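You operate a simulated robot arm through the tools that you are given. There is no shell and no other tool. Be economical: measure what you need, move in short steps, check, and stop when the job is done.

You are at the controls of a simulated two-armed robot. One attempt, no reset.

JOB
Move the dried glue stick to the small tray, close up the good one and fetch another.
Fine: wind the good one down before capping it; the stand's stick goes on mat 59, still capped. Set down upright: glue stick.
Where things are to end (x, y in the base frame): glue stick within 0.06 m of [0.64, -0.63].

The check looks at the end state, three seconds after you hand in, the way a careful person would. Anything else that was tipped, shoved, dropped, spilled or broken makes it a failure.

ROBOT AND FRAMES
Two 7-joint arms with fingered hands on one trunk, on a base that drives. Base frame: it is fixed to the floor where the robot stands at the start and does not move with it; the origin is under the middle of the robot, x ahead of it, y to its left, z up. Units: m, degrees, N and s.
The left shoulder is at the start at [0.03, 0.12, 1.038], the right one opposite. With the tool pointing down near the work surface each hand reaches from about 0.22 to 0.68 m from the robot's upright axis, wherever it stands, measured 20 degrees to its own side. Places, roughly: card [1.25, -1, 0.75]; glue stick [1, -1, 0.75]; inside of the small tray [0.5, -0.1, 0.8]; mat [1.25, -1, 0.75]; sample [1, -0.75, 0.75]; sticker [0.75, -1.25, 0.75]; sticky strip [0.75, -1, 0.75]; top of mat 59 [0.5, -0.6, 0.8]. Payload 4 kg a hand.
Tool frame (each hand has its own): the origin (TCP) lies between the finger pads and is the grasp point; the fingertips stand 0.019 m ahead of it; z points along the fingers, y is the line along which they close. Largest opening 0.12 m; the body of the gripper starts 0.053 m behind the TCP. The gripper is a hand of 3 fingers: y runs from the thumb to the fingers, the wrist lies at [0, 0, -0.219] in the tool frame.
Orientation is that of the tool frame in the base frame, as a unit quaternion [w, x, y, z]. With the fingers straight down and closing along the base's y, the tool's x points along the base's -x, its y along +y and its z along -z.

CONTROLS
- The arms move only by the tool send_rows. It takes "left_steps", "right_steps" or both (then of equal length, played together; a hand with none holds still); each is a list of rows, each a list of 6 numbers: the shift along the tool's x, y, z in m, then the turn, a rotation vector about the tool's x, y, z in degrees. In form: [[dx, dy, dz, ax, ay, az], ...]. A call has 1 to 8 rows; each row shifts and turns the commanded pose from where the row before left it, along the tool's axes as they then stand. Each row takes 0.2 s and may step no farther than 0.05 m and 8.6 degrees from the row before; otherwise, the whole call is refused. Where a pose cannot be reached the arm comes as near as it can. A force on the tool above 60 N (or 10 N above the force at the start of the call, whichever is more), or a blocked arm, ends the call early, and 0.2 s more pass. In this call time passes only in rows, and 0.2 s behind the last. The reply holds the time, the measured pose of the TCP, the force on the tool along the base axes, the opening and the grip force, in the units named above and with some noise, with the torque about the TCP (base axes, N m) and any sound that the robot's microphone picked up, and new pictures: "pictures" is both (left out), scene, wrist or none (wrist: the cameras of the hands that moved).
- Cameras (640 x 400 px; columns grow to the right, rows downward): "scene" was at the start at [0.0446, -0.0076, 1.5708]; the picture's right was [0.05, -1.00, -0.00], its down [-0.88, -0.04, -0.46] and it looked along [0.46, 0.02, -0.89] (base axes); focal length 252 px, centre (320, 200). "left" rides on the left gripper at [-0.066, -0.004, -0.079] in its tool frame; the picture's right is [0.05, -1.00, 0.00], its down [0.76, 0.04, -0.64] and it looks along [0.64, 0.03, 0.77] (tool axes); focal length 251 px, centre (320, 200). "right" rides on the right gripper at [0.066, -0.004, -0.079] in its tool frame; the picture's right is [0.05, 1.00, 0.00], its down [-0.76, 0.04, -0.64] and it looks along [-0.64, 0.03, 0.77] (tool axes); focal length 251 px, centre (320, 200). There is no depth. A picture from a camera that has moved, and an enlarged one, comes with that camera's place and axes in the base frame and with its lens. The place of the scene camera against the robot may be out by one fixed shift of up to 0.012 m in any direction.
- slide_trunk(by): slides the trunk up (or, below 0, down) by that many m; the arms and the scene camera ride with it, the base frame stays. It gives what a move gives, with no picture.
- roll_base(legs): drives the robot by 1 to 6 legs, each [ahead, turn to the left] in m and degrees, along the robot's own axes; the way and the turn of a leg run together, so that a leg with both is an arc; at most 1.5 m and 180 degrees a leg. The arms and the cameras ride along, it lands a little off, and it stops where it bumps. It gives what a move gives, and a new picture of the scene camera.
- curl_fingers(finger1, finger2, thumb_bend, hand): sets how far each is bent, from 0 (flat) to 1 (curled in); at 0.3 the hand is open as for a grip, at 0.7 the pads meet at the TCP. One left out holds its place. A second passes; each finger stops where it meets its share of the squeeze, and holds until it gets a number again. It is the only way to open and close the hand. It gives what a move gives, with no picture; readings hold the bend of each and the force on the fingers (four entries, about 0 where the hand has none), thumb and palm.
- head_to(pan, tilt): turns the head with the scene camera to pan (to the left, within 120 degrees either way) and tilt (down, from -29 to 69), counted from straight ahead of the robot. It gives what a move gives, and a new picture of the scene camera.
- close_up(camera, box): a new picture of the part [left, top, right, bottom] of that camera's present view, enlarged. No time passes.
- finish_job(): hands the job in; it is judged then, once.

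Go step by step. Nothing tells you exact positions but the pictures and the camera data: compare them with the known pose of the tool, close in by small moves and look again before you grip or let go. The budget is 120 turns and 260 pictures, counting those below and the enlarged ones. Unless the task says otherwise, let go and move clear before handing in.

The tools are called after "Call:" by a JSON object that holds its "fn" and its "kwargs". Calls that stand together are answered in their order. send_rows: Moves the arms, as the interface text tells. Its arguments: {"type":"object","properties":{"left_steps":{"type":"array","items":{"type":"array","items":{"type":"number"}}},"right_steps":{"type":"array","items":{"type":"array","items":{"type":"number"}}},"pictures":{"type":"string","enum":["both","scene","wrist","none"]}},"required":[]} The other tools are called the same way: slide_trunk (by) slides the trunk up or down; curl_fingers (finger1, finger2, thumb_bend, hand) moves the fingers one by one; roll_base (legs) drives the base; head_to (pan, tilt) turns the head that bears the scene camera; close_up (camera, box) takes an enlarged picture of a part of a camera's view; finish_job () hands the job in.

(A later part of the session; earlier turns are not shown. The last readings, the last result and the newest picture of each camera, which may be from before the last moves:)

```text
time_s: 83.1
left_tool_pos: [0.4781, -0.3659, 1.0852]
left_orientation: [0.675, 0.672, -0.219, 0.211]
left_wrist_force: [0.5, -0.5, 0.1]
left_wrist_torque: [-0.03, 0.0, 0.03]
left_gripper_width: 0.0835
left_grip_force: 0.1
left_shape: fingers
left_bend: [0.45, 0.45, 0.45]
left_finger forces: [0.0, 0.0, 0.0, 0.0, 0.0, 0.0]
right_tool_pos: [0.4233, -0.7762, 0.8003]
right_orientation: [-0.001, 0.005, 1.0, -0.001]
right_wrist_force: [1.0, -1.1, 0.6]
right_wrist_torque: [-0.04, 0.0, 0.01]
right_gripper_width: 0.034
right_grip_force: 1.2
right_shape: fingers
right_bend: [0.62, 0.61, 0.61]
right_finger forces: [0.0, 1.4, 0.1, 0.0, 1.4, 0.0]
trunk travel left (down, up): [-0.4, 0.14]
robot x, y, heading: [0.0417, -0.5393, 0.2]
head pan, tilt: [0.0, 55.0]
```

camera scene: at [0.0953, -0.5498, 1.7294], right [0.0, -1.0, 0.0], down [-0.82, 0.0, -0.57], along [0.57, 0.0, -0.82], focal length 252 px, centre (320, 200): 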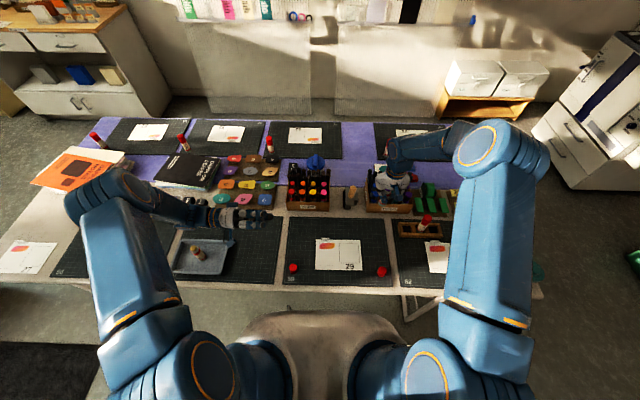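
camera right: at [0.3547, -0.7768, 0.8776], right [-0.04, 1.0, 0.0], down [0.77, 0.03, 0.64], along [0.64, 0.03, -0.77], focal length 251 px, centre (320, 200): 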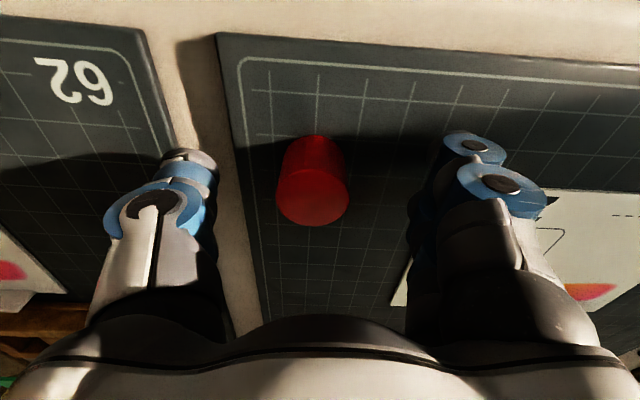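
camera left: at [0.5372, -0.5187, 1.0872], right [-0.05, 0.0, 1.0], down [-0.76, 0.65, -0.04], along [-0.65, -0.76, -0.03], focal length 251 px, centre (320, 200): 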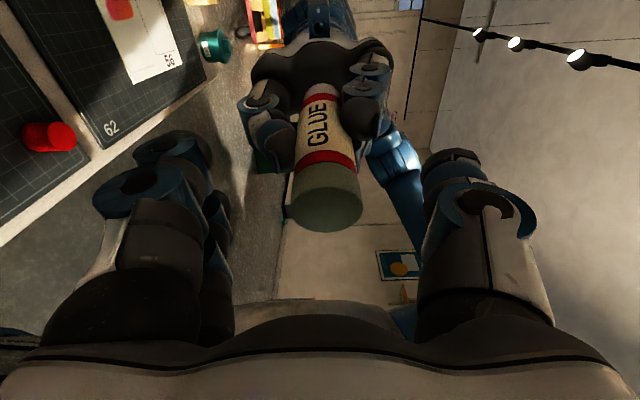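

Contact with the cap only. Tightening and lifting.

Call:
{"fn": "curl_fingers", "kwargs": {"hand": "right", "finger1": 0.66, "finger2": 0.66, "thumb_bend": 0.66}}

Call:
{"fn": "send_rows", "kwargs": {"right_steps": [[0, 0, -0.03, 0, 0, 0], [0, 0, -0.045, 0, 0, 0], [0, 0, -0.045, 0, 0, 0]], "pictures": "wrist"}}

Call:
{"fn": "close_up", "kwargs": {"camera": "right", "box": [240, 90, 400, 320]}}

Call:
{"fn": "close_up", "kwargs": {"camera": "scene", "box": [310, 190, 430, 290]}}

```text
time_s: 84.1
left_tool_pos: [0.479, -0.3658, 1.086]
left_orientation: [0.675, 0.673, -0.219, 0.211]
left_wrist_force: [-0.2, 0.1, -0.6]
left_wrist_torque: [0.03, -0.01, 0.0]
left_gripper_width: 0.0835
left_grip_force: 0.1
left_shape: fingers
left_bend: [0.45, 0.45, 0.45]
left_finger forces: [0.1, 0.0, 0.0, 0.0, 0.0, 0.0]
right_tool_pos: [0.4225, -0.7764, 0.7988]
right_orientation: [-0.001, 0.006, 1.0, -0.002]
right_wrist_force: [-0.3, -0.3, -0.1]
right_wrist_torque: [0.0, -0.01, 0.0]
right_gripper_width: 0.0294
right_grip_force: 6.3
right_shape: fingers
right_bend: [0.64, 0.62, 0.62]
right_finger forces: [1.5, 4.4, 0.0, 0.1, 6.7, 0.0]
trunk travel left (down, up): [-0.4, 0.14]
robot x, y, heading: [0.0442, -0.5407, 0.1]
head pan, tilt: [0.0, 55.0]
```

```text
time_s: 84.9
left_tool_pos: [0.4786, -0.365, 1.0849]
left_orientation: [0.674, 0.673, -0.219, 0.211]
left_wrist_force: [-0.2, -0.7, -0.4]
left_wrist_torque: [0.02, -0.01, 0.03]
left_gripper_width: 0.0833
left_grip_force: 0.0
left_shape: fingers
left_bend: [0.45, 0.45, 0.45]
left_finger forces: [0.0, 0.0, 0.1, 0.0, 0.1, 0.1]
right_tool_pos: [0.4197, -0.7773, 0.9195]
right_orientation: [0.001, 0.005, 1.0, -0.002]
right_wrist_force: [-0.7, -0.1, -0.8]
right_wrist_torque: [0.0, 0.01, 0.02]
right_gripper_width: 0.0288
right_grip_force: 6.6
right_shape: fingers
right_bend: [0.64, 0.62, 0.62]
right_finger forces: [1.6, 4.4, 0.0, 0.1, 6.7, 0.0]
trunk travel left (down, up): [-0.4, 0.14]
robot x, y, heading: [0.0416, -0.5409, 0.1]
head pan, tilt: [0.0, 55.0]
camera right: at [0.353, -0.7797, 0.9987], right [-0.04, 1.0, 0.0], down [0.76, 0.04, 0.64], along [0.64, 0.03, -0.76], focal length 251 px, centre (320, 200)
```

right: 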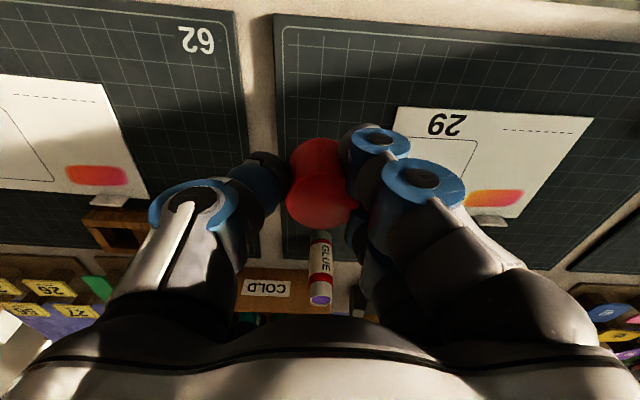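

```text
1.74 times, centred on (320, 205) of right
camera zoom: at [0.353, -0.7797, 0.9987], right [-0.04, 1.0, 0.0], down [0.76, 0.04, 0.64], along [0.64, 0.03, -0.76], focal length 437 px, centre (320, 191)
```

zoom: 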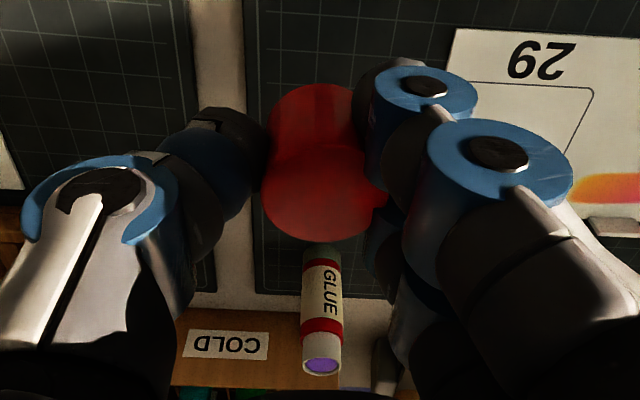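

```text
4.00 times, centred on (370, 240) of scene
camera zoom: at [0.0936, -0.5507, 1.7295], right [0.0, -1.0, 0.0], down [-0.82, 0.0, -0.57], along [0.57, 0.0, -0.82], focal length 1007 px, centre (120, 40)
```

zoom: 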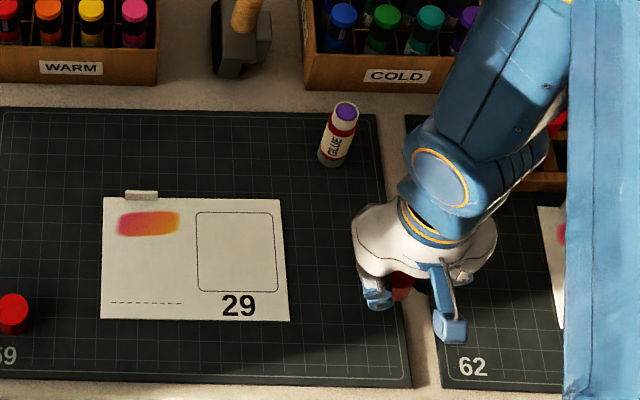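

The cap is in hand. I'll carry it over the good stick and check alignment with all the cameras.

Call:
{"fn": "send_rows", "kwargs": {"right_steps": [[-0.047, 0.0025, 0, 0, 0, 0], [-0.047, 0.0025, 0, 0, 0, 0], [-0.047, 0.0025, 0, 0, 0, 0], [-0.047, 0.0025, 0, 0, 0, 0]], "pictures": "wrist"}}

Call:
{"fn": "close_up", "kwargs": {"camera": "scene", "box": [340, 180, 420, 240]}}

Call:
{"fn": "close_up", "kwargs": {"camera": "left", "box": [0, 0, 640, 400]}}

```text
time_s: 85.9
left_tool_pos: [0.4807, -0.3647, 1.0841]
left_orientation: [0.674, 0.673, -0.219, 0.211]
left_wrist_force: [0.2, -0.4, 0.7]
left_wrist_torque: [0.01, 0.01, 0.0]
left_gripper_width: 0.0838
left_grip_force: 0.1
left_shape: fingers
left_bend: [0.45, 0.45, 0.45]
left_finger forces: [0.0, 0.1, 0.1, 0.0, 0.0, 0.1]
right_tool_pos: [0.6106, -0.7679, 0.9189]
right_orientation: [0.0, 0.004, 1.0, -0.002]
right_wrist_force: [0.4, -0.4, -0.5]
right_wrist_torque: [-0.03, 0.0, 0.0]
right_gripper_width: 0.0294
right_grip_force: 6.2
right_shape: fingers
right_bend: [0.64, 0.62, 0.62]
right_finger forces: [1.7, 4.5, 0.0, 0.0, 6.6, 0.0]
trunk travel left (down, up): [-0.4, 0.14]
robot x, y, heading: [0.0433, -0.5415, 0.1]
head pan, tilt: [0.0, 55.0]
camera right: at [0.5437, -0.7706, 0.998], right [-0.04, 1.0, 0.0], down [0.77, 0.04, 0.64], along [0.64, 0.03, -0.77], focal length 251 px, centre (320, 200)
```

right: 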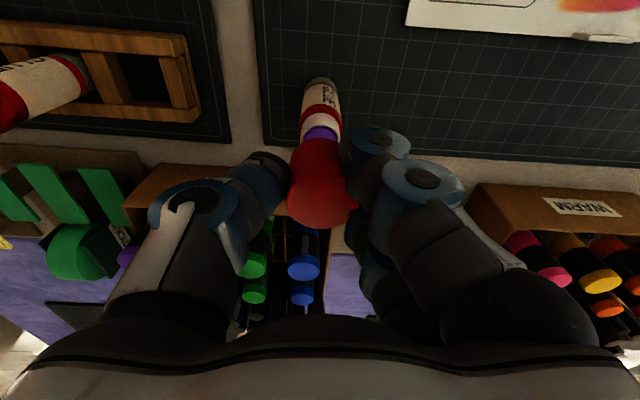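

```text
6.67 times, centred on (380, 210) of scene
camera zoom: at [0.096, -0.5503, 1.7294], right [0.0, -1.0, 0.0], down [-0.82, 0.0, -0.57], along [0.57, 0.0, -0.82], focal length 1678 px, centre (-80, 133)
```

zoom: 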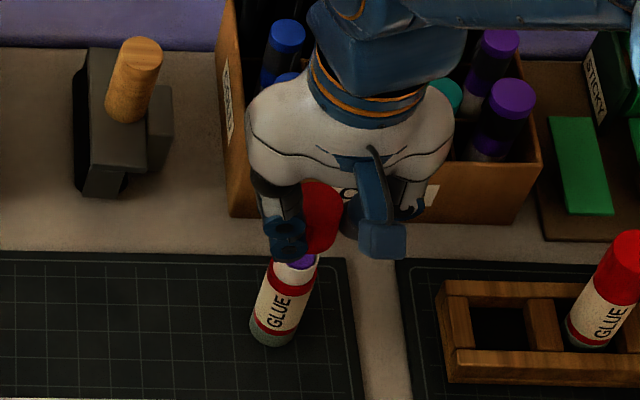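

```text
1.00 times, centred on (320, 200) of left (not enlarged: the box is as wide or as high as the picture)
camera zoom: at [0.4287, -0.2856, 1.0434], right [0.62, -0.01, -0.78], down [0.61, 0.64, 0.48], along [0.5, -0.77, 0.4], focal length 251 px, centre (320, 200)
```

zoom: 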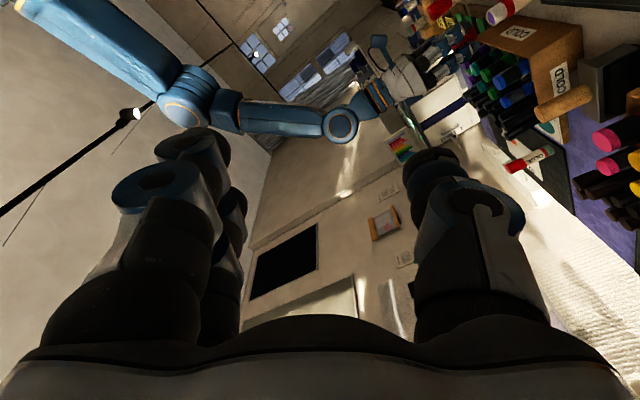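

Laterally it looks aligned. For the fore-aft check I'll roll the left hand a bit so that its camera looks across at the stick.

Call:
{"fn": "send_rows", "kwargs": {"left_steps": [[0, 0, 0, 0, 0, -8], [0, 0, 0, 0, 0, -8], [0, 0, 0, 0, 0, -8], [0, 0, 0, 0, 0, -8], [0, 0, 0, 0, 0, -8], [0, 0, 0, 0, 0, -8]], "pictures": "wrist"}}

```text
time_s: 87.3
left_tool_pos: [0.3398, -0.3936, 1.0797]
left_orientation: [0.701, 0.704, 0.073, -0.081]
left_wrist_force: [-0.8, 0.6, 0.6]
left_wrist_torque: [-0.01, 0.02, 0.01]
left_gripper_width: 0.0836
left_grip_force: 0.0
left_shape: fingers
left_bend: [0.45, 0.45, 0.45]
left_finger forces: [0.1, 0.0, 0.0, 0.0, 0.0, 0.0]
left hand out of reach, approached as far as the arm can: row 3, 4, 5, 6
right_tool_pos: [0.6099, -0.767, 0.9194]
right_orientation: [0.001, 0.005, 1.0, -0.003]
right_wrist_force: [-0.1, -0.2, 0.4]
right_wrist_torque: [0.03, 0.0, 0.0]
right_gripper_width: 0.0291
right_grip_force: 6.4
right_shape: fingers
right_bend: [0.64, 0.62, 0.62]
right_finger forces: [1.7, 4.5, 0.0, 0.0, 6.8, 0.1]
trunk travel left (down, up): [-0.4, 0.14]
robot x, y, heading: [0.0454, -0.5415, -0.1]
head pan, tilt: [0.0, 55.0]
camera left: at [0.2753, -0.3127, 1.0894], right [-0.16, 0.0, -0.99], down [0.76, 0.64, -0.12], along [0.63, -0.77, -0.11], focal length 251 px, centre (320, 200)
```

left: 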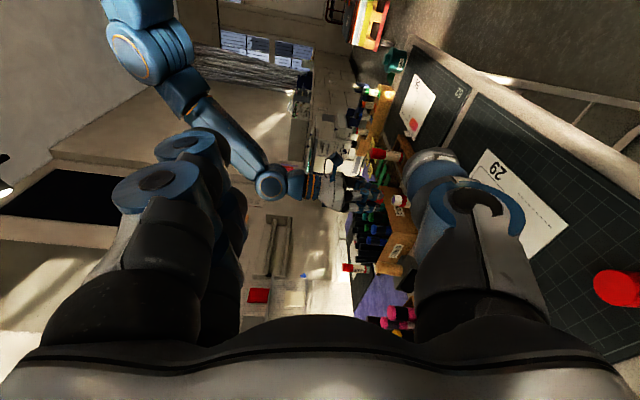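

Call:
{"fn": "close_up", "kwargs": {"camera": "left", "box": [340, 170, 420, 230]}}

```text
6.67 times, centred on (380, 200) of left
camera zoom: at [0.2753, -0.3127, 1.0894], right [-0.16, 0.0, -0.99], down [0.76, 0.64, -0.12], along [0.63, -0.77, -0.11], focal length 1676 px, centre (-80, 200)
```

zoom: 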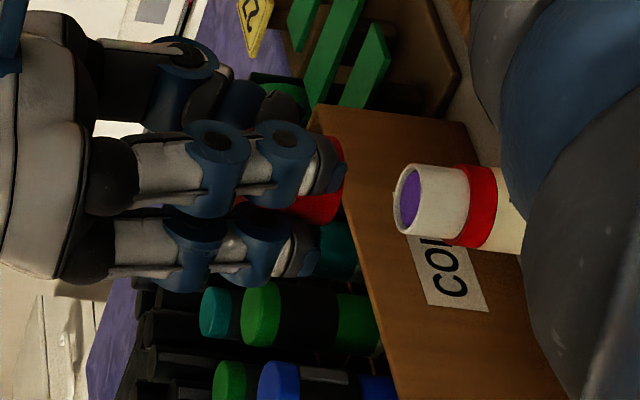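

The side view shows the cap about 3 mm short in x; laterally it's good. I'll shift and lower to just above the rim, then look again.

Call:
{"fn": "send_rows", "kwargs": {"right_steps": [[-0.003, 0, 0.01, 0, 0, 0], [0, 0, 0.009, 0, 0, 0]], "pictures": "none"}}

Call:
{"fn": "close_up", "kwargs": {"camera": "left", "box": [340, 170, 420, 230]}}

Call:
{"fn": "close_up", "kwargs": {"camera": "scene", "box": [340, 180, 420, 240]}}

Call:
{"fn": "close_up", "kwargs": {"camera": "right", "box": [260, 60, 400, 240]}}

```text
time_s: 87.9
left_tool_pos: [0.3407, -0.3921, 1.079]
left_orientation: [0.702, 0.704, 0.074, -0.081]
left_wrist_force: [0.2, -0.1, -0.2]
left_wrist_torque: [-0.02, 0.02, 0.01]
left_gripper_width: 0.0838
left_grip_force: 0.0
left_shape: fingers
left_bend: [0.45, 0.45, 0.45]
left_finger forces: [0.0, 0.1, 0.0, 0.0, 0.1, 0.0]
right_tool_pos: [0.6144, -0.7683, 0.8991]
right_orientation: [0.0, 0.005, 1.0, -0.002]
right_wrist_force: [0.3, -0.9, -0.2]
right_wrist_torque: [-0.03, 0.02, 0.0]
right_gripper_width: 0.029
right_grip_force: 6.4
right_shape: fingers
right_bend: [0.64, 0.62, 0.62]
right_finger forces: [1.7, 4.5, 0.1, 0.1, 6.5, 0.1]
trunk travel left (down, up): [-0.4, 0.14]
robot x, y, heading: [0.0434, -0.5411, -0.1]
head pan, tilt: [0.0, 55.0]
```

```text
6.67 times, centred on (380, 200) of left
camera zoom: at [0.2763, -0.3132, 1.0891], right [-0.16, 0.0, -0.99], down [0.76, 0.64, -0.12], along [0.63, -0.77, -0.11], focal length 1676 px, centre (-80, 200)
```

zoom: 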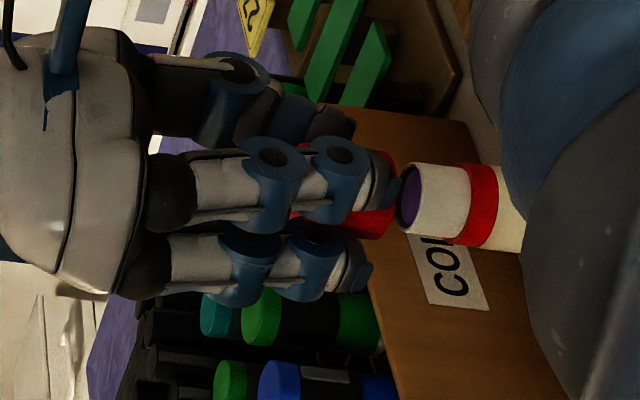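

```text
6.67 times, centred on (380, 210) of scene
camera zoom: at [0.0949, -0.551, 1.7294], right [0.0, -1.0, 0.0], down [-0.82, 0.0, -0.57], along [0.57, 0.0, -0.82], focal length 1678 px, centre (-80, 133)
```

zoom: 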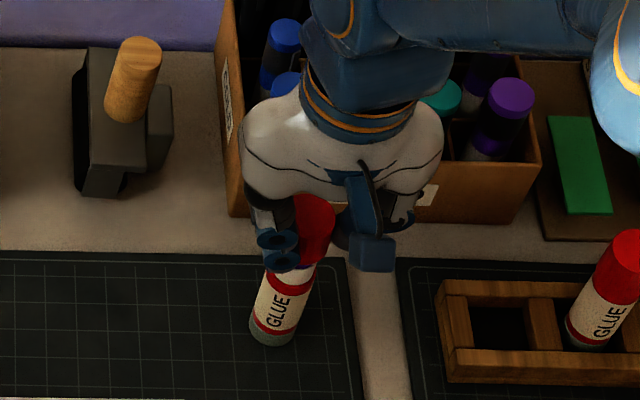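

```text
2.22 times, centred on (330, 150) of right
camera zoom: at [0.547, -0.7708, 0.9791], right [-0.04, 1.0, 0.0], down [0.76, 0.04, 0.64], along [0.64, 0.02, -0.77], focal length 559 px, centre (298, 311)
```

zoom: 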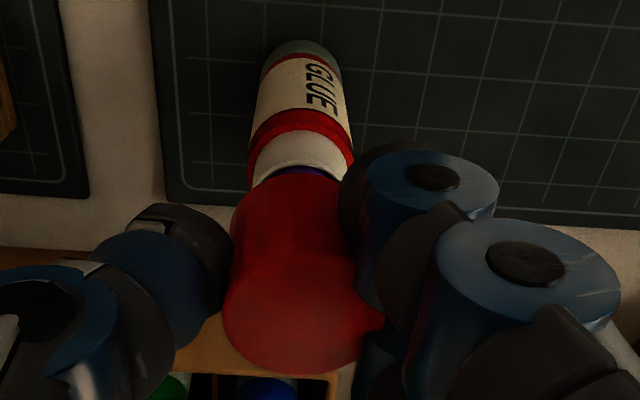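

Alignment looks good within a millimetre or so. Lowering in small steps to seat the cap.

Call:
{"fn": "send_rows", "kwargs": {"right_steps": [[0, 0, 0.004, 0, 0, 0], [0, 0, 0.003, 0, 0, 0], [0, 0, 0.003, 0, 0, 0], [0, 0, 0.003, 0, 0, 0]], "pictures": "none"}}

Call:
{"fn": "close_up", "kwargs": {"camera": "left", "box": [340, 170, 420, 230]}}

```text
time_s: 88.9
left_tool_pos: [0.3414, -0.3918, 1.0783]
left_orientation: [0.702, 0.704, 0.073, -0.08]
left_wrist_force: [0.6, -0.1, 0.1]
left_wrist_torque: [0.01, -0.01, 0.0]
left_gripper_width: 0.0839
left_grip_force: 0.0
left_shape: fingers
left_bend: [0.45, 0.45, 0.45]
left_finger forces: [0.1, 0.0, 0.0, 0.0, 0.1, 0.0]
right_tool_pos: [0.6136, -0.7692, 0.8878]
right_orientation: [0.001, 0.005, 1.0, -0.002]
right_wrist_force: [0.2, 0.5, 6.0]
right_wrist_torque: [0.11, -0.02, 0.01]
right_gripper_width: 0.0288
right_grip_force: 7.8
right_shape: fingers
right_bend: [0.65, 0.62, 0.62]
right_finger forces: [2.1, 5.0, 0.0, 0.0, 7.2, 0.1]
trunk travel left (down, up): [-0.4, 0.14]
robot x, y, heading: [0.0427, -0.5413, 0.2]
head pan, tilt: [0.0, 55.0]
```

```text
6.67 times, centred on (380, 200) of left
camera zoom: at [0.2757, -0.3129, 1.0892], right [-0.16, 0.0, -0.99], down [0.76, 0.64, -0.12], along [0.63, -0.77, -0.11], focal length 1676 px, centre (-80, 200)
```

zoom: 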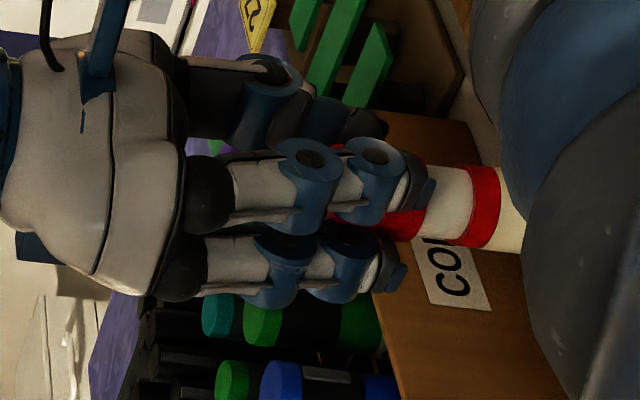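

Contact at 6 N, with the torque suggesting the edge catches on the +y side. I'll back up 2 mm, nudge +y about 1.5 mm and press again.

Call:
{"fn": "send_rows", "kwargs": {"right_steps": [[0, 0, -0.003, 0, 0, 0], [0, 0.0015, 0, 0, 0, 0], [0, 0, 0.003, 0, 0, 0], [0, 0, 0.001, 0, 0, 0]], "pictures": "none"}}

Call:
{"fn": "send_rows", "kwargs": {"right_steps": [[0, 0, 0.002, 0, 0, 0], [0, 0, 0.001, 0, 0, 0]], "pictures": "none"}}

```text
time_s: 89.9
left_tool_pos: [0.3395, -0.3925, 1.0794]
left_orientation: [0.701, 0.705, 0.072, -0.079]
left_wrist_force: [0.0, 0.1, 0.5]
left_wrist_torque: [0.0, 0.02, -0.05]
left_gripper_width: 0.0833
left_grip_force: 0.1
left_shape: fingers
left_bend: [0.45, 0.45, 0.45]
left_finger forces: [0.0, 0.0, 0.0, 0.0, 0.0, 0.1]
right_tool_pos: [0.6133, -0.7685, 0.8874]
right_orientation: [0.001, 0.005, 1.0, -0.001]
right_wrist_force: [-1.3, -0.3, 5.0]
right_wrist_torque: [-0.08, 0.0, 0.01]
right_gripper_width: 0.0288
right_grip_force: 7.9
right_shape: fingers
right_bend: [0.65, 0.62, 0.63]
right_finger forces: [2.3, 4.9, 0.0, 0.0, 8.2, 0.0]
trunk travel left (down, up): [-0.4, 0.14]
robot x, y, heading: [0.0447, -0.5394, 0.4]
head pan, tilt: [0.0, 55.0]
```

```text
time_s: 90.5
left_tool_pos: [0.341, -0.3932, 1.0787]
left_orientation: [0.702, 0.704, 0.073, -0.081]
left_wrist_force: [0.9, 0.1, -0.7]
left_wrist_torque: [0.02, -0.01, -0.01]
left_gripper_width: 0.0838
left_grip_force: 0.0
left_shape: fingers
left_bend: [0.45, 0.45, 0.45]
left_finger forces: [0.1, 0.1, 0.0, 0.1, 0.0, 0.0]
right_tool_pos: [0.6134, -0.7678, 0.8828]
right_orientation: [0.0, 0.005, 1.0, -0.002]
right_wrist_force: [-0.3, 0.2, 0.1]
right_wrist_torque: [-0.02, 0.01, 0.03]
right_gripper_width: 0.0287
right_grip_force: 6.6
right_shape: fingers
right_bend: [0.64, 0.63, 0.63]
right_finger forces: [2.2, 4.3, 0.0, 0.0, 6.7, 0.0]
trunk travel left (down, up): [-0.4, 0.14]
robot x, y, heading: [0.0444, -0.5391, 0.1]
head pan, tilt: [0.0, 55.0]
```

The resistance dropped to zero at z 0.883, so the cap seems to have slipped over the rim. Checking before pressing on.

Call:
{"fn": "close_up", "kwargs": {"camera": "left", "box": [340, 170, 420, 230]}}

Call:
{"fn": "send_rows", "kwargs": {"right_steps": [[0, 0, 0.003, 0, 0, 0], [0, 0, 0.003, 0, 0, 0]], "pictures": "none"}}

Call:
{"fn": "close_up", "kwargs": {"camera": "left", "box": [340, 170, 420, 230]}}

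```text
6.67 times, centred on (380, 200) of left
camera zoom: at [0.2763, -0.3131, 1.089], right [-0.16, 0.0, -0.99], down [0.76, 0.64, -0.12], along [0.63, -0.77, -0.11], focal length 1676 px, centre (-80, 200)
```

zoom: 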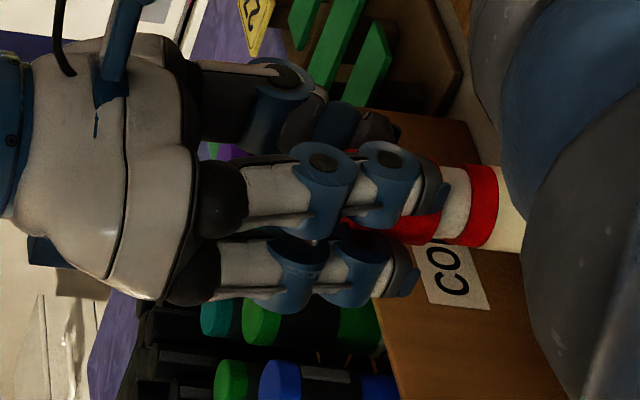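

```text
time_s: 91.1
left_tool_pos: [0.3411, -0.3925, 1.0788]
left_orientation: [0.702, 0.704, 0.073, -0.08]
left_wrist_force: [-0.5, 0.4, 0.4]
left_wrist_torque: [-0.03, 0.01, 0.01]
left_gripper_width: 0.0837
left_grip_force: 0.0
left_shape: fingers
left_bend: [0.45, 0.45, 0.45]
left_finger forces: [0.0, 0.1, 0.0, 0.1, 0.1, 0.0]
right_tool_pos: [0.6138, -0.7676, 0.8779]
right_orientation: [0.0, 0.005, 1.0, -0.001]
right_wrist_force: [-0.1, -0.1, -0.3]
right_wrist_torque: [0.0, -0.03, -0.01]
right_gripper_width: 0.0293
right_grip_force: 6.7
right_shape: fingers
right_bend: [0.64, 0.63, 0.63]
right_finger forces: [2.1, 4.3, 0.0, 0.0, 6.6, 0.0]
trunk travel left (down, up): [-0.4, 0.14]
robot x, y, heading: [0.0408, -0.536, 0.3]
head pan, tilt: [0.0, 55.0]
```

```text
6.67 times, centred on (380, 200) of left
camera zoom: at [0.2762, -0.3131, 1.089], right [-0.16, 0.0, -0.99], down [0.76, 0.64, -0.12], along [0.63, -0.77, -0.11], focal length 1676 px, centre (-80, 200)
```

zoom: 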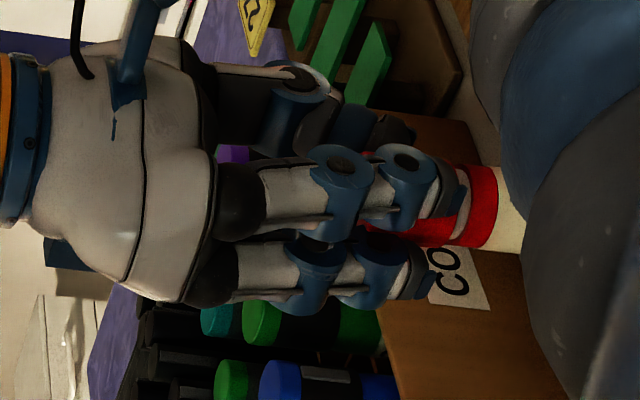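

The cap is sliding on, with only about 5 mm of neck left. Pressing on until it stops.

Call:
{"fn": "send_rows", "kwargs": {"right_steps": [[0, 0, 0.003, 0, 0, 0], [0, 0, 0.002, 0, 0, 0]], "pictures": "none"}}

Call:
{"fn": "send_rows", "kwargs": {"right_steps": [[0, 0, 0.002, 0, 0, 0], [0, 0, 0.002, 0, 0, 0]], "pictures": "none"}}

Call:
{"fn": "close_up", "kwargs": {"camera": "left", "box": [340, 170, 420, 230]}}

```text
time_s: 91.7
left_tool_pos: [0.3408, -0.3926, 1.0795]
left_orientation: [0.702, 0.704, 0.073, -0.08]
left_wrist_force: [-0.4, -0.9, 0.1]
left_wrist_torque: [-0.01, 0.01, 0.02]
left_gripper_width: 0.0836
left_grip_force: 0.0
left_shape: fingers
left_bend: [0.45, 0.45, 0.45]
left_finger forces: [0.1, 0.0, 0.0, 0.0, 0.0, 0.1]
right_tool_pos: [0.6142, -0.7672, 0.8722]
right_orientation: [0.001, 0.005, 1.0, -0.002]
right_wrist_force: [-0.2, 0.4, -0.1]
right_wrist_torque: [0.0, 0.0, -0.02]
right_gripper_width: 0.0287
right_grip_force: 5.8
right_shape: fingers
right_bend: [0.64, 0.63, 0.63]
right_finger forces: [2.1, 4.3, 0.1, 0.1, 6.6, 0.0]
trunk travel left (down, up): [-0.4, 0.14]
robot x, y, heading: [0.0418, -0.5386, 0.0]
head pan, tilt: [0.0, 55.0]
```

```text
time_s: 92.3
left_tool_pos: [0.3404, -0.3931, 1.0786]
left_orientation: [0.702, 0.704, 0.073, -0.08]
left_wrist_force: [-0.7, 0.5, -0.1]
left_wrist_torque: [-0.03, 0.02, 0.01]
left_gripper_width: 0.0836
left_grip_force: 0.0
left_shape: fingers
left_bend: [0.45, 0.45, 0.45]
left_finger forces: [0.0, 0.1, 0.0, 0.0, 0.0, 0.0]
right_tool_pos: [0.6137, -0.7682, 0.8698]
right_orientation: [0.001, 0.005, 1.0, -0.002]
right_wrist_force: [-0.4, -1.8, 10.2]
right_wrist_torque: [0.05, 0.0, 0.01]
right_gripper_width: 0.0286
right_grip_force: 8.2
right_shape: fingers
right_bend: [0.65, 0.63, 0.63]
right_finger forces: [2.7, 5.0, 0.0, 0.1, 8.2, 0.0]
trunk travel left (down, up): [-0.4, 0.14]
robot x, y, heading: [0.0405, -0.5375, 0.3]
head pan, tilt: [0.0, 55.0]
heard: snap
```

```text
6.67 times, centred on (380, 200) of left
camera zoom: at [0.2755, -0.3129, 1.0893], right [-0.16, 0.0, -0.99], down [0.76, 0.64, -0.12], along [0.63, -0.77, -0.11], focal length 1676 px, centre (-80, 200)
```

zoom: 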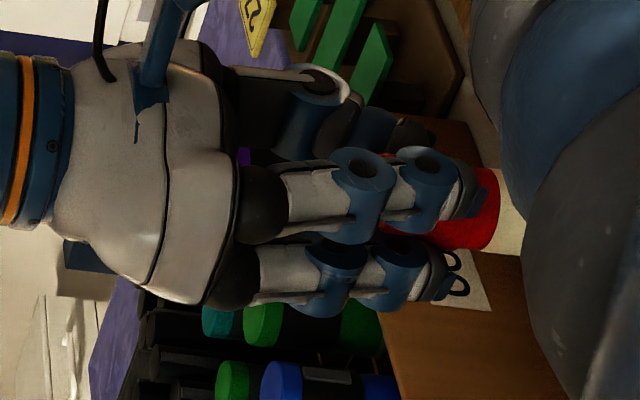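

A snap was heard and the cap meets the collar, so it's on. Easing off, releasing gently and rising.

Call:
{"fn": "send_rows", "kwargs": {"right_steps": [[0, 0, -0.002, 0, 0, 0]], "pictures": "none"}}

Call:
{"fn": "curl_fingers", "kwargs": {"hand": "right", "finger1": 0.58, "finger2": 0.58, "thumb_bend": 0.58}}

Call:
{"fn": "curl_fingers", "kwargs": {"hand": "right", "finger1": 0.35, "finger2": 0.35, "thumb_bend": 0.35}}

Call:
{"fn": "send_rows", "kwargs": {"right_steps": [[0, 0, -0.03, 0, 0, 0], [0, 0, -0.045, 0, 0, 0], [0, 0, -0.045, 0, 0, 0], [0, 0, -0.03, 0, 0, 0]], "pictures": "wrist"}}

Call:
{"fn": "close_up", "kwargs": {"camera": "left", "box": [340, 170, 420, 230]}}

```text
time_s: 92.7
left_tool_pos: [0.341, -0.3928, 1.0792]
left_orientation: [0.702, 0.704, 0.073, -0.081]
left_wrist_force: [-1.0, -1.0, 1.5]
left_wrist_torque: [0.05, 0.0, 0.02]
left_gripper_width: 0.0837
left_grip_force: 0.1
left_shape: fingers
left_bend: [0.45, 0.45, 0.45]
left_finger forces: [0.1, 0.1, 0.0, 0.1, 0.1, 0.1]
right_tool_pos: [0.6125, -0.7682, 0.871]
right_orientation: [0.0, 0.005, 1.0, -0.002]
right_wrist_force: [1.3, -0.5, 5.4]
right_wrist_torque: [0.03, -0.03, 0.03]
right_gripper_width: 0.0286
right_grip_force: 7.5
right_shape: fingers
right_bend: [0.65, 0.63, 0.63]
right_finger forces: [2.5, 5.0, 0.0, 0.0, 7.7, 0.1]
trunk travel left (down, up): [-0.4, 0.14]
robot x, y, heading: [0.0382, -0.5453, 0.2]
head pan, tilt: [0.0, 55.0]
```

```text
time_s: 93.7
left_tool_pos: [0.3413, -0.3925, 1.0774]
left_orientation: [0.702, 0.704, 0.072, -0.08]
left_wrist_force: [0.2, -0.5, 0.7]
left_wrist_torque: [0.01, 0.02, -0.01]
left_gripper_width: 0.0836
left_grip_force: 0.1
left_shape: fingers
left_bend: [0.45, 0.45, 0.45]
left_finger forces: [0.1, 0.0, 0.1, 0.0, 0.0, 0.1]
right_tool_pos: [0.6137, -0.7691, 0.8712]
right_orientation: [0.001, 0.005, 1.0, -0.001]
right_wrist_force: [1.2, 0.2, 0.6]
right_wrist_torque: [-0.05, -0.02, 0.0]
right_gripper_width: 0.0466
right_grip_force: 0.2
right_shape: fingers
right_bend: [0.57, 0.57, 0.57]
right_finger forces: [0.0, 0.0, 0.0, 0.1, 0.0, 0.0]
trunk travel left (down, up): [-0.4, 0.14]
robot x, y, heading: [0.0421, -0.5394, -0.2]
head pan, tilt: [0.0, 55.0]
```

```text
time_s: 94.7
left_tool_pos: [0.3408, -0.3927, 1.0786]
left_orientation: [0.702, 0.704, 0.073, -0.08]
left_wrist_force: [0.6, 0.1, -1.0]
left_wrist_torque: [-0.02, 0.02, 0.02]
left_gripper_width: 0.0836
left_grip_force: 0.0
left_shape: fingers
left_bend: [0.45, 0.45, 0.45]
left_finger forces: [0.0, 0.0, 0.0, 0.0, 0.0, 0.0]
right_tool_pos: [0.6135, -0.7678, 0.87]
right_orientation: [0.0, 0.005, 1.0, -0.002]
right_wrist_force: [-0.6, 0.8, 0.3]
right_wrist_torque: [-0.01, 0.02, -0.01]
right_gripper_width: 0.1136
right_grip_force: 0.1
right_shape: fingers
right_bend: [0.35, 0.35, 0.35]
right_finger forces: [0.0, 0.0, 0.0, 0.0, 0.1, 0.1]
trunk travel left (down, up): [-0.4, 0.14]
robot x, y, heading: [0.0415, -0.5396, 0.2]
head pan, tilt: [0.0, 55.0]
```

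```text
time_s: 95.7
left_tool_pos: [0.3403, -0.3926, 1.079]
left_orientation: [0.702, 0.704, 0.073, -0.08]
left_wrist_force: [0.5, -0.5, -0.2]
left_wrist_torque: [0.03, -0.03, -0.03]
left_gripper_width: 0.0834
left_grip_force: 0.1
left_shape: fingers
left_bend: [0.45, 0.45, 0.45]
left_finger forces: [0.1, 0.0, 0.0, 0.0, 0.0, 0.0]
right_tool_pos: [0.6114, -0.7667, 1.022]
right_orientation: [0.001, 0.005, 1.0, -0.002]
right_wrist_force: [0.4, 0.5, -0.1]
right_wrist_torque: [-0.02, 0.03, 0.05]
right_gripper_width: 0.1136
right_grip_force: 0.2
right_shape: fingers
right_bend: [0.35, 0.35, 0.35]
right_finger forces: [0.0, 0.0, 0.1, 0.0, 0.0, 0.1]
trunk travel left (down, up): [-0.4, 0.14]
robot x, y, heading: [0.0432, -0.5375, 0.1]
head pan, tilt: [0.0, 55.0]
camera right: at [0.5449, -0.7701, 1.1011], right [-0.04, 1.0, 0.0], down [0.76, 0.04, 0.64], along [0.64, 0.03, -0.77], focal length 251 px, centre (320, 200)
```

right: 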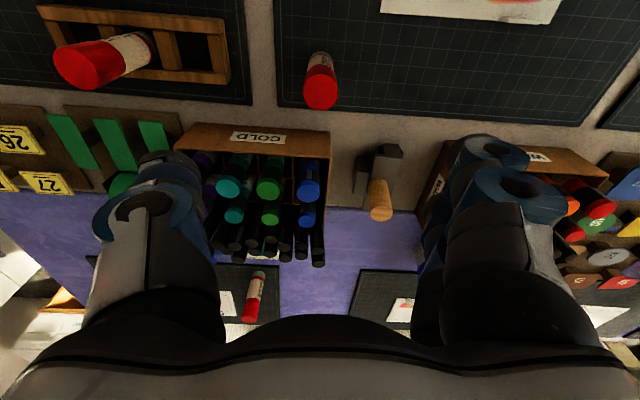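

```text
6.67 times, centred on (380, 200) of left
camera zoom: at [0.276, -0.3129, 1.0891], right [-0.16, 0.0, -0.99], down [0.76, 0.64, -0.12], along [0.63, -0.77, -0.11], focal length 1676 px, centre (-80, 200)
```

zoom: 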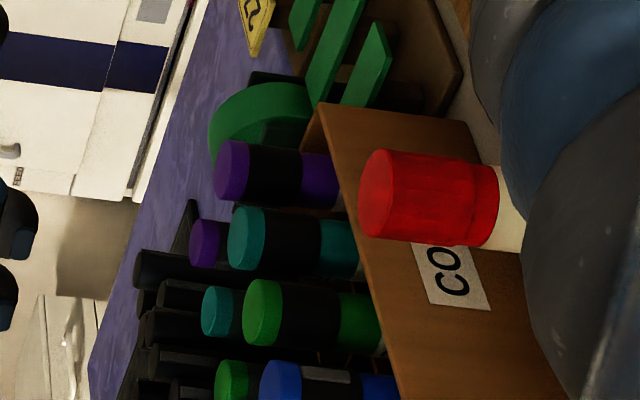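

The good stick is capped and upright. Now the right hand goes over the stand's stick.

Call:
{"fn": "send_rows", "kwargs": {"right_steps": [[0.002, -0.045, 0, 0, 0, 0], [0.002, -0.045, 0, 0, 0, 0], [0.002, -0.045, 0, 0, 0, 0], [0.002, -0.045, 0, 0, 0, 0], [0.002, -0.016, 0, 0, 0, 0]], "pictures": "wrist"}}

Call:
{"fn": "close_up", "kwargs": {"camera": "right", "box": [240, 20, 400, 150]}}

```text
time_s: 96.9
left_tool_pos: [0.3403, -0.3922, 1.0788]
left_orientation: [0.702, 0.704, 0.073, -0.08]
left_wrist_force: [0.4, 0.7, -1.0]
left_wrist_torque: [0.0, 0.02, -0.01]
left_gripper_width: 0.0836
left_grip_force: 0.2
left_shape: fingers
left_bend: [0.45, 0.45, 0.45]
left_finger forces: [0.0, 0.1, 0.1, 0.1, 0.1, 0.0]
right_tool_pos: [0.6027, -0.9634, 1.0205]
right_orientation: [0.0, 0.005, 1.0, -0.001]
right_wrist_force: [0.5, 0.1, -1.0]
right_wrist_torque: [0.02, 0.03, -0.02]
right_gripper_width: 0.1138
right_grip_force: 0.1
right_shape: fingers
right_bend: [0.35, 0.35, 0.35]
right_finger forces: [0.0, 0.1, 0.0, 0.0, 0.1, 0.0]
trunk travel left (down, up): [-0.4, 0.14]
robot x, y, heading: [0.0412, -0.5398, 0.1]
head pan, tilt: [0.0, 55.0]
camera right: at [0.5349, -0.966, 1.0998], right [-0.04, 1.0, 0.0], down [0.76, 0.04, 0.64], along [0.64, 0.03, -0.77], focal length 251 px, centre (320, 200)
```

right: 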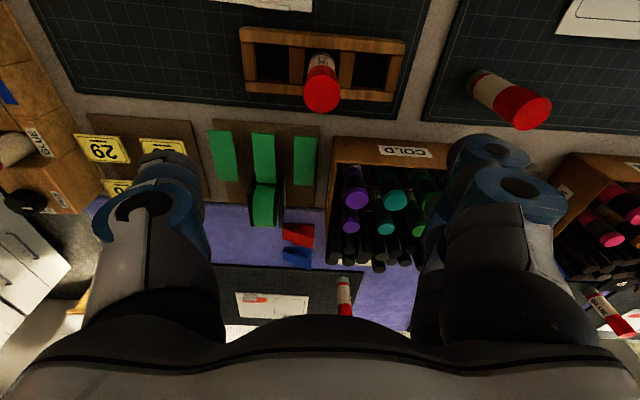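

```text
3.08 times, centred on (320, 85) of right
camera zoom: at [0.5349, -0.966, 1.0998], right [-0.04, 1.0, 0.0], down [0.76, 0.04, 0.64], along [0.64, 0.03, -0.77], focal length 774 px, centre (320, 554)
```

zoom: 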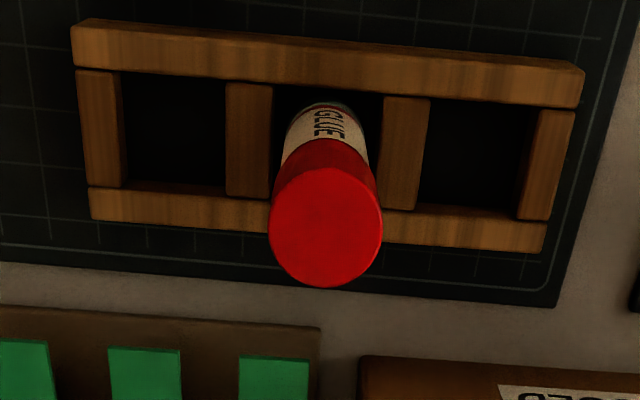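

Stand stick is at (0.603, -0.9615), top at about 0.877. I'll part-close the fingers first, so they don't swing into the rack, then descend around it.

Call:
{"fn": "curl_fingers", "kwargs": {"hand": "right", "finger1": 0.54, "finger2": 0.54, "thumb_bend": 0.54}}

Call:
{"fn": "send_rows", "kwargs": {"right_steps": [[-0.0005, 0.002, 0.045, 0, 0, 0], [0, 0, 0.04, 0, 0, 0]], "pictures": "wrist"}}

Call:
{"fn": "close_up", "kwargs": {"camera": "right", "box": [220, 60, 420, 220]}}

```text
time_s: 97.9
left_tool_pos: [0.3415, -0.392, 1.0789]
left_orientation: [0.702, 0.704, 0.073, -0.08]
left_wrist_force: [0.0, 0.2, -1.4]
left_wrist_torque: [0.01, -0.04, 0.02]
left_gripper_width: 0.0835
left_grip_force: 0.1
left_shape: fingers
left_bend: [0.45, 0.45, 0.45]
left_finger forces: [0.1, 0.0, 0.0, 0.1, 0.0, 0.0]
right_tool_pos: [0.6017, -0.9631, 1.0197]
right_orientation: [0.0, 0.006, 1.0, -0.002]
right_wrist_force: [0.7, 1.1, 0.3]
right_wrist_torque: [0.0, 0.04, 0.01]
right_gripper_width: 0.0567
right_grip_force: 0.0
right_shape: fingers
right_bend: [0.54, 0.54, 0.54]
right_finger forces: [0.0, 0.1, 0.0, 0.1, 0.0, 0.0]
trunk travel left (down, up): [-0.4, 0.14]
robot x, y, heading: [0.043, -0.5401, 0.2]
head pan, tilt: [0.0, 55.0]
```

```text
time_s: 98.5
left_tool_pos: [0.3417, -0.3925, 1.0782]
left_orientation: [0.702, 0.704, 0.074, -0.08]
left_wrist_force: [0.4, 1.0, 0.1]
left_wrist_torque: [-0.02, 0.01, 0.03]
left_gripper_width: 0.0833
left_grip_force: 0.0
left_shape: fingers
left_bend: [0.45, 0.45, 0.45]
left_finger forces: [0.1, 0.1, 0.0, 0.0, 0.0, 0.0]
right_tool_pos: [0.603, -0.9607, 0.9347]
right_orientation: [0.0, 0.006, 1.0, -0.002]
right_wrist_force: [-1.1, 0.0, 0.5]
right_wrist_torque: [0.02, -0.02, -0.02]
right_gripper_width: 0.0568
right_grip_force: 0.1
right_shape: fingers
right_bend: [0.54, 0.54, 0.54]
right_finger forces: [0.0, 0.0, 0.1, 0.1, 0.0, 0.0]
trunk travel left (down, up): [-0.4, 0.14]
robot x, y, heading: [0.0414, -0.539, 0.1]
head pan, tilt: [0.0, 55.0]
camera right: at [0.535, -0.964, 1.0151], right [-0.04, 1.0, 0.0], down [0.76, 0.04, 0.64], along [0.64, 0.02, -0.77], focal length 251 px, centre (320, 200)
```

right: 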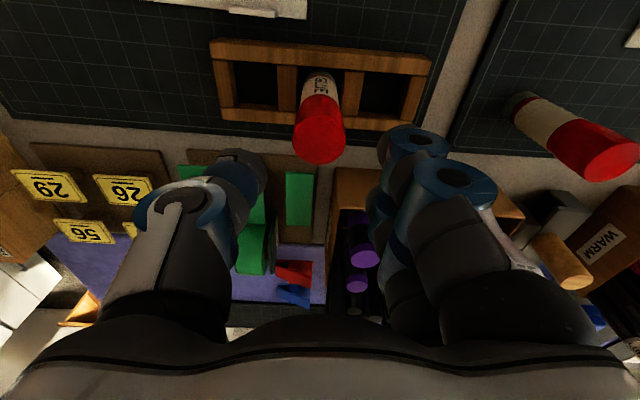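

```text
2.50 times, centred on (320, 140) of right
camera zoom: at [0.535, -0.964, 1.0151], right [-0.04, 1.0, 0.0], down [0.76, 0.04, 0.64], along [0.64, 0.02, -0.77], focal length 629 px, centre (320, 350)
```

zoom: 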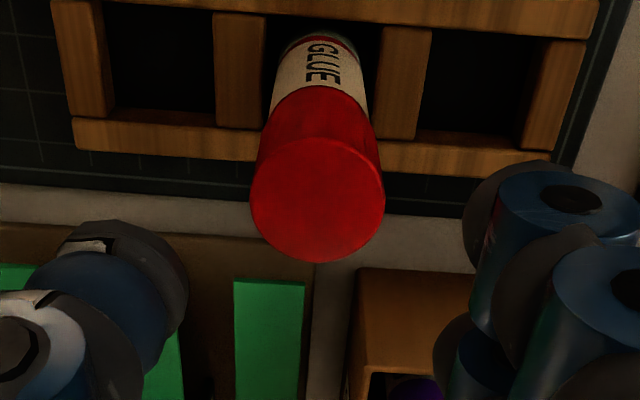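

Centred within 2 mm. Descending to z 0.834.

Call:
{"fn": "send_rows", "kwargs": {"right_steps": [[0, -0.002, 0.035, 0, 0, 0], [0, 0, 0.035, 0, 0, 0], [0, 0, 0.03, 0, 0, 0]], "pictures": "wrist"}}

Call:
{"fn": "curl_fingers", "kwargs": {"hand": "right", "finger1": 0.64, "finger2": 0.65, "thumb_bend": 0.65}}

```text
time_s: 99.3
left_tool_pos: [0.341, -0.3934, 1.0788]
left_orientation: [0.702, 0.704, 0.073, -0.08]
left_wrist_force: [-0.2, -0.2, 0.5]
left_wrist_torque: [0.01, 0.01, 0.02]
left_gripper_width: 0.0837
left_grip_force: 0.1
left_shape: fingers
left_bend: [0.45, 0.45, 0.45]
left_finger forces: [0.1, 0.0, 0.0, 0.0, 0.1, 0.0]
right_tool_pos: [0.5952, -0.964, 0.8377]
right_orientation: [-0.001, 0.005, 1.0, -0.002]
right_wrist_force: [1.1, -1.0, 0.1]
right_wrist_torque: [0.0, 0.02, 0.02]
right_gripper_width: 0.0561
right_grip_force: 0.0
right_shape: fingers
right_bend: [0.54, 0.54, 0.54]
right_finger forces: [0.0, 0.1, 0.1, 0.0, 0.1, 0.1]
right hand out of reach, approached as far as the arm can: row 3
trunk travel left (down, up): [-0.4, 0.14]
robot x, y, heading: [0.042, -0.543, 0.4]
head pan, tilt: [0.0, 55.0]
camera right: at [0.5288, -0.9661, 0.9173], right [-0.04, 1.0, 0.0], down [0.77, 0.04, 0.64], along [0.64, 0.03, -0.77], focal length 251 px, centre (320, 200)
```

right: 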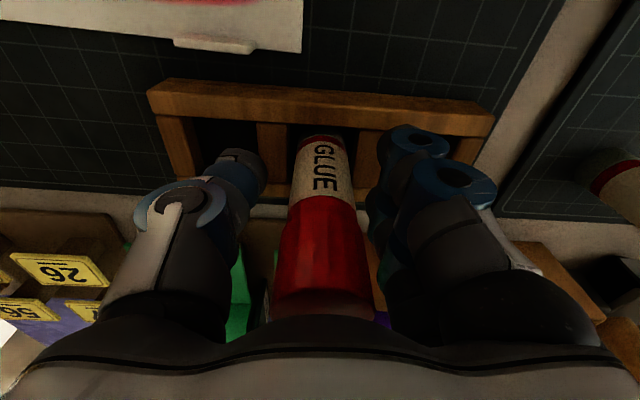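

```text
time_s: 100.3
left_tool_pos: [0.342, -0.3926, 1.0786]
left_orientation: [0.703, 0.704, 0.072, -0.079]
left_wrist_force: [-0.6, -0.9, -0.3]
left_wrist_torque: [-0.04, 0.0, -0.02]
left_gripper_width: 0.0837
left_grip_force: 0.0
left_shape: fingers
left_bend: [0.45, 0.45, 0.45]
left_finger forces: [0.0, 0.0, 0.0, 0.0, 0.1, 0.1]
right_tool_pos: [0.5962, -0.9631, 0.8375]
right_orientation: [0.0, 0.006, 1.0, -0.001]
right_wrist_force: [-0.8, 0.8, -0.6]
right_wrist_torque: [0.0, 0.04, -0.03]
right_gripper_width: 0.0289
right_grip_force: 4.0
right_shape: fingers
right_bend: [0.64, 0.62, 0.63]
right_finger forces: [0.0, 3.7, 0.0, 0.1, 3.7, 0.0]
trunk travel left (down, up): [-0.4, 0.14]
robot x, y, heading: [0.0439, -0.5392, 0.2]
head pan, tilt: [0.0, 55.0]
```

The arm is at its reach limit and 7 mm short in x. I'll open, raise the hand, lower the trunk for more reach, and come in again properly centred.

Call:
{"fn": "curl_fingers", "kwargs": {"hand": "right", "finger1": 0.54, "finger2": 0.54, "thumb_bend": 0.54}}

Call:
{"fn": "send_rows", "kwargs": {"right_steps": [[0, 0, -0.035, 0, 0, 0], [0, 0, -0.045, 0, 0, 0], [0, 0, -0.045, 0, 0, 0], [0, 0, -0.045, 0, 0, 0]], "left_steps": [[0, -0.01, 0, 0, 0, 0], [0, -0.01, 0, 0, 0, 0], [0, -0.01, 0, 0, 0, 0], [0, -0.01, 0, 0, 0, 0]], "pictures": "none"}}

Call:
{"fn": "slide_trunk", "kwargs": {"by": -0.1}}

Call:
{"fn": "send_rows", "kwargs": {"right_steps": [[0, 0, 0, 0, 0, 0]], "pictures": "both"}}

```text
time_s: 101.3
left_tool_pos: [0.3407, -0.3932, 1.0788]
left_orientation: [0.702, 0.704, 0.073, -0.08]
left_wrist_force: [0.2, -0.3, 0.6]
left_wrist_torque: [-0.01, -0.01, -0.04]
left_gripper_width: 0.0837
left_grip_force: 0.1
left_shape: fingers
left_bend: [0.45, 0.45, 0.45]
left_finger forces: [0.0, 0.0, 0.0, 0.1, 0.1, 0.1]
right_tool_pos: [0.5948, -0.9636, 0.838]
right_orientation: [0.0, 0.006, 1.0, -0.001]
right_wrist_force: [-0.1, 1.1, 1.2]
right_wrist_torque: [-0.03, -0.04, 0.02]
right_gripper_width: 0.0555
right_grip_force: 0.1
right_shape: fingers
right_bend: [0.54, 0.54, 0.54]
right_finger forces: [0.0, 0.0, 0.0, 0.0, 0.0, 0.0]
trunk travel left (down, up): [-0.4, 0.14]
robot x, y, heading: [0.0445, -0.5412, -0.2]
head pan, tilt: [0.0, 55.0]
```

```text
time_s: 102.3
left_tool_pos: [0.3308, -0.3924, 1.0405]
left_orientation: [0.702, 0.703, 0.073, -0.083]
left_wrist_force: [0.0, 0.2, 0.3]
left_wrist_torque: [-0.02, 0.03, 0.01]
left_gripper_width: 0.0836
left_grip_force: 0.1
left_shape: fingers
left_bend: [0.45, 0.45, 0.45]
left_finger forces: [0.1, 0.0, 0.1, 0.0, 0.1, 0.1]
right_tool_pos: [0.6417, -0.9824, 0.992]
right_orientation: [0.0, 0.005, 1.0, -0.001]
right_wrist_force: [0.4, -0.4, 0.1]
right_wrist_torque: [0.0, 0.0, 0.02]
right_gripper_width: 0.056
right_grip_force: 0.1
right_shape: fingers
right_bend: [0.54, 0.54, 0.54]
right_finger forces: [0.0, 0.0, 0.0, 0.0, 0.1, 0.0]
right hand out of reach, approached as far as the arm can: row 1, 2, 3, 4
trunk travel left (down, up): [-0.4, 0.14]
robot x, y, heading: [0.043, -0.5434, -0.0]
head pan, tilt: [0.0, 55.0]
```

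```text
time_s: 103.7
left_tool_pos: [0.3313, -0.3929, 0.9403]
left_orientation: [0.701, 0.704, 0.073, -0.081]
left_wrist_force: [0.8, 0.9, 0.4]
left_wrist_torque: [0.01, 0.0, -0.02]
left_gripper_width: 0.0835
left_grip_force: 0.0
left_shape: fingers
left_bend: [0.45, 0.45, 0.45]
left_finger forces: [0.0, 0.0, 0.0, 0.0, 0.0, 0.0]
right_tool_pos: [0.6416, -0.9833, 0.892]
right_orientation: [-0.001, 0.005, 1.0, -0.002]
right_wrist_force: [-1.1, 0.0, -0.3]
right_wrist_torque: [0.01, 0.01, 0.02]
right_gripper_width: 0.0557
right_grip_force: 0.1
right_shape: fingers
right_bend: [0.54, 0.54, 0.54]
right_finger forces: [0.1, 0.1, 0.0, 0.0, 0.1, 0.0]
trunk travel left (down, up): [-0.3, 0.24]
robot x, y, heading: [0.0448, -0.5413, -0.0]
head pan, tilt: [0.0, 55.0]
```

```text
time_s: 104.0
left_tool_pos: [0.3315, -0.3915, 0.9407]
left_orientation: [0.702, 0.703, 0.074, -0.081]
left_wrist_force: [-0.4, 0.0, 0.0]
left_wrist_torque: [0.0, -0.03, 0.0]
left_gripper_width: 0.0841
left_grip_force: 0.1
left_shape: fingers
left_bend: [0.45, 0.45, 0.45]
left_finger forces: [0.1, 0.0, 0.0, 0.0, 0.0, 0.0]
right_tool_pos: [0.6415, -0.9829, 0.8924]
right_orientation: [0.001, 0.006, 1.0, -0.002]
right_wrist_force: [-1.0, 0.3, 0.3]
right_wrist_torque: [-0.01, 0.0, -0.02]
right_gripper_width: 0.056
right_grip_force: 0.0
right_shape: fingers
right_bend: [0.54, 0.54, 0.54]
right_finger forces: [0.0, 0.1, 0.0, 0.0, 0.0, 0.1]
trunk travel left (down, up): [-0.3, 0.24]
robot x, y, heading: [0.0422, -0.5356, 0.2]
head pan, tilt: [0.0, 55.0]
camera scene: at [0.0948, -0.5508, 1.6295], right [0.0, -1.0, 0.0], down [-0.82, 0.0, -0.57], along [0.57, 0.0, -0.82], focal length 252 px, centre (320, 200)
camera right: at [0.5749, -0.9856, 0.9714], right [-0.04, 1.0, 0.0], down [0.76, 0.04, 0.64], along [0.64, 0.03, -0.77], focal length 251 px, centre (320, 200)
```

scene: 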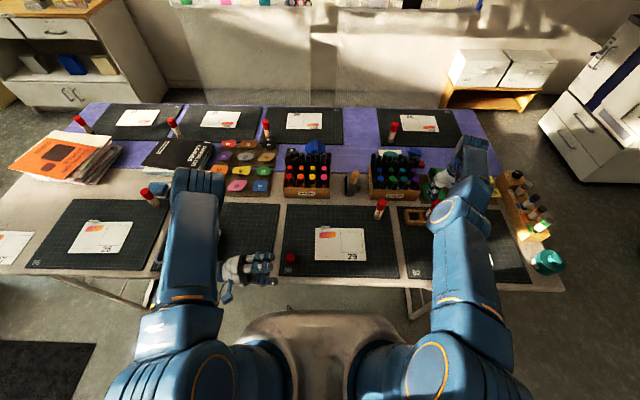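
right: 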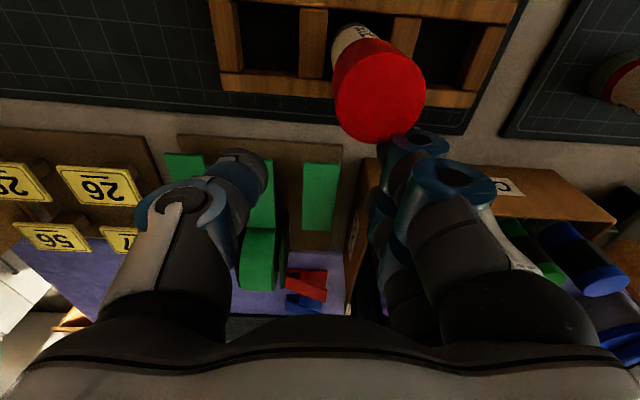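

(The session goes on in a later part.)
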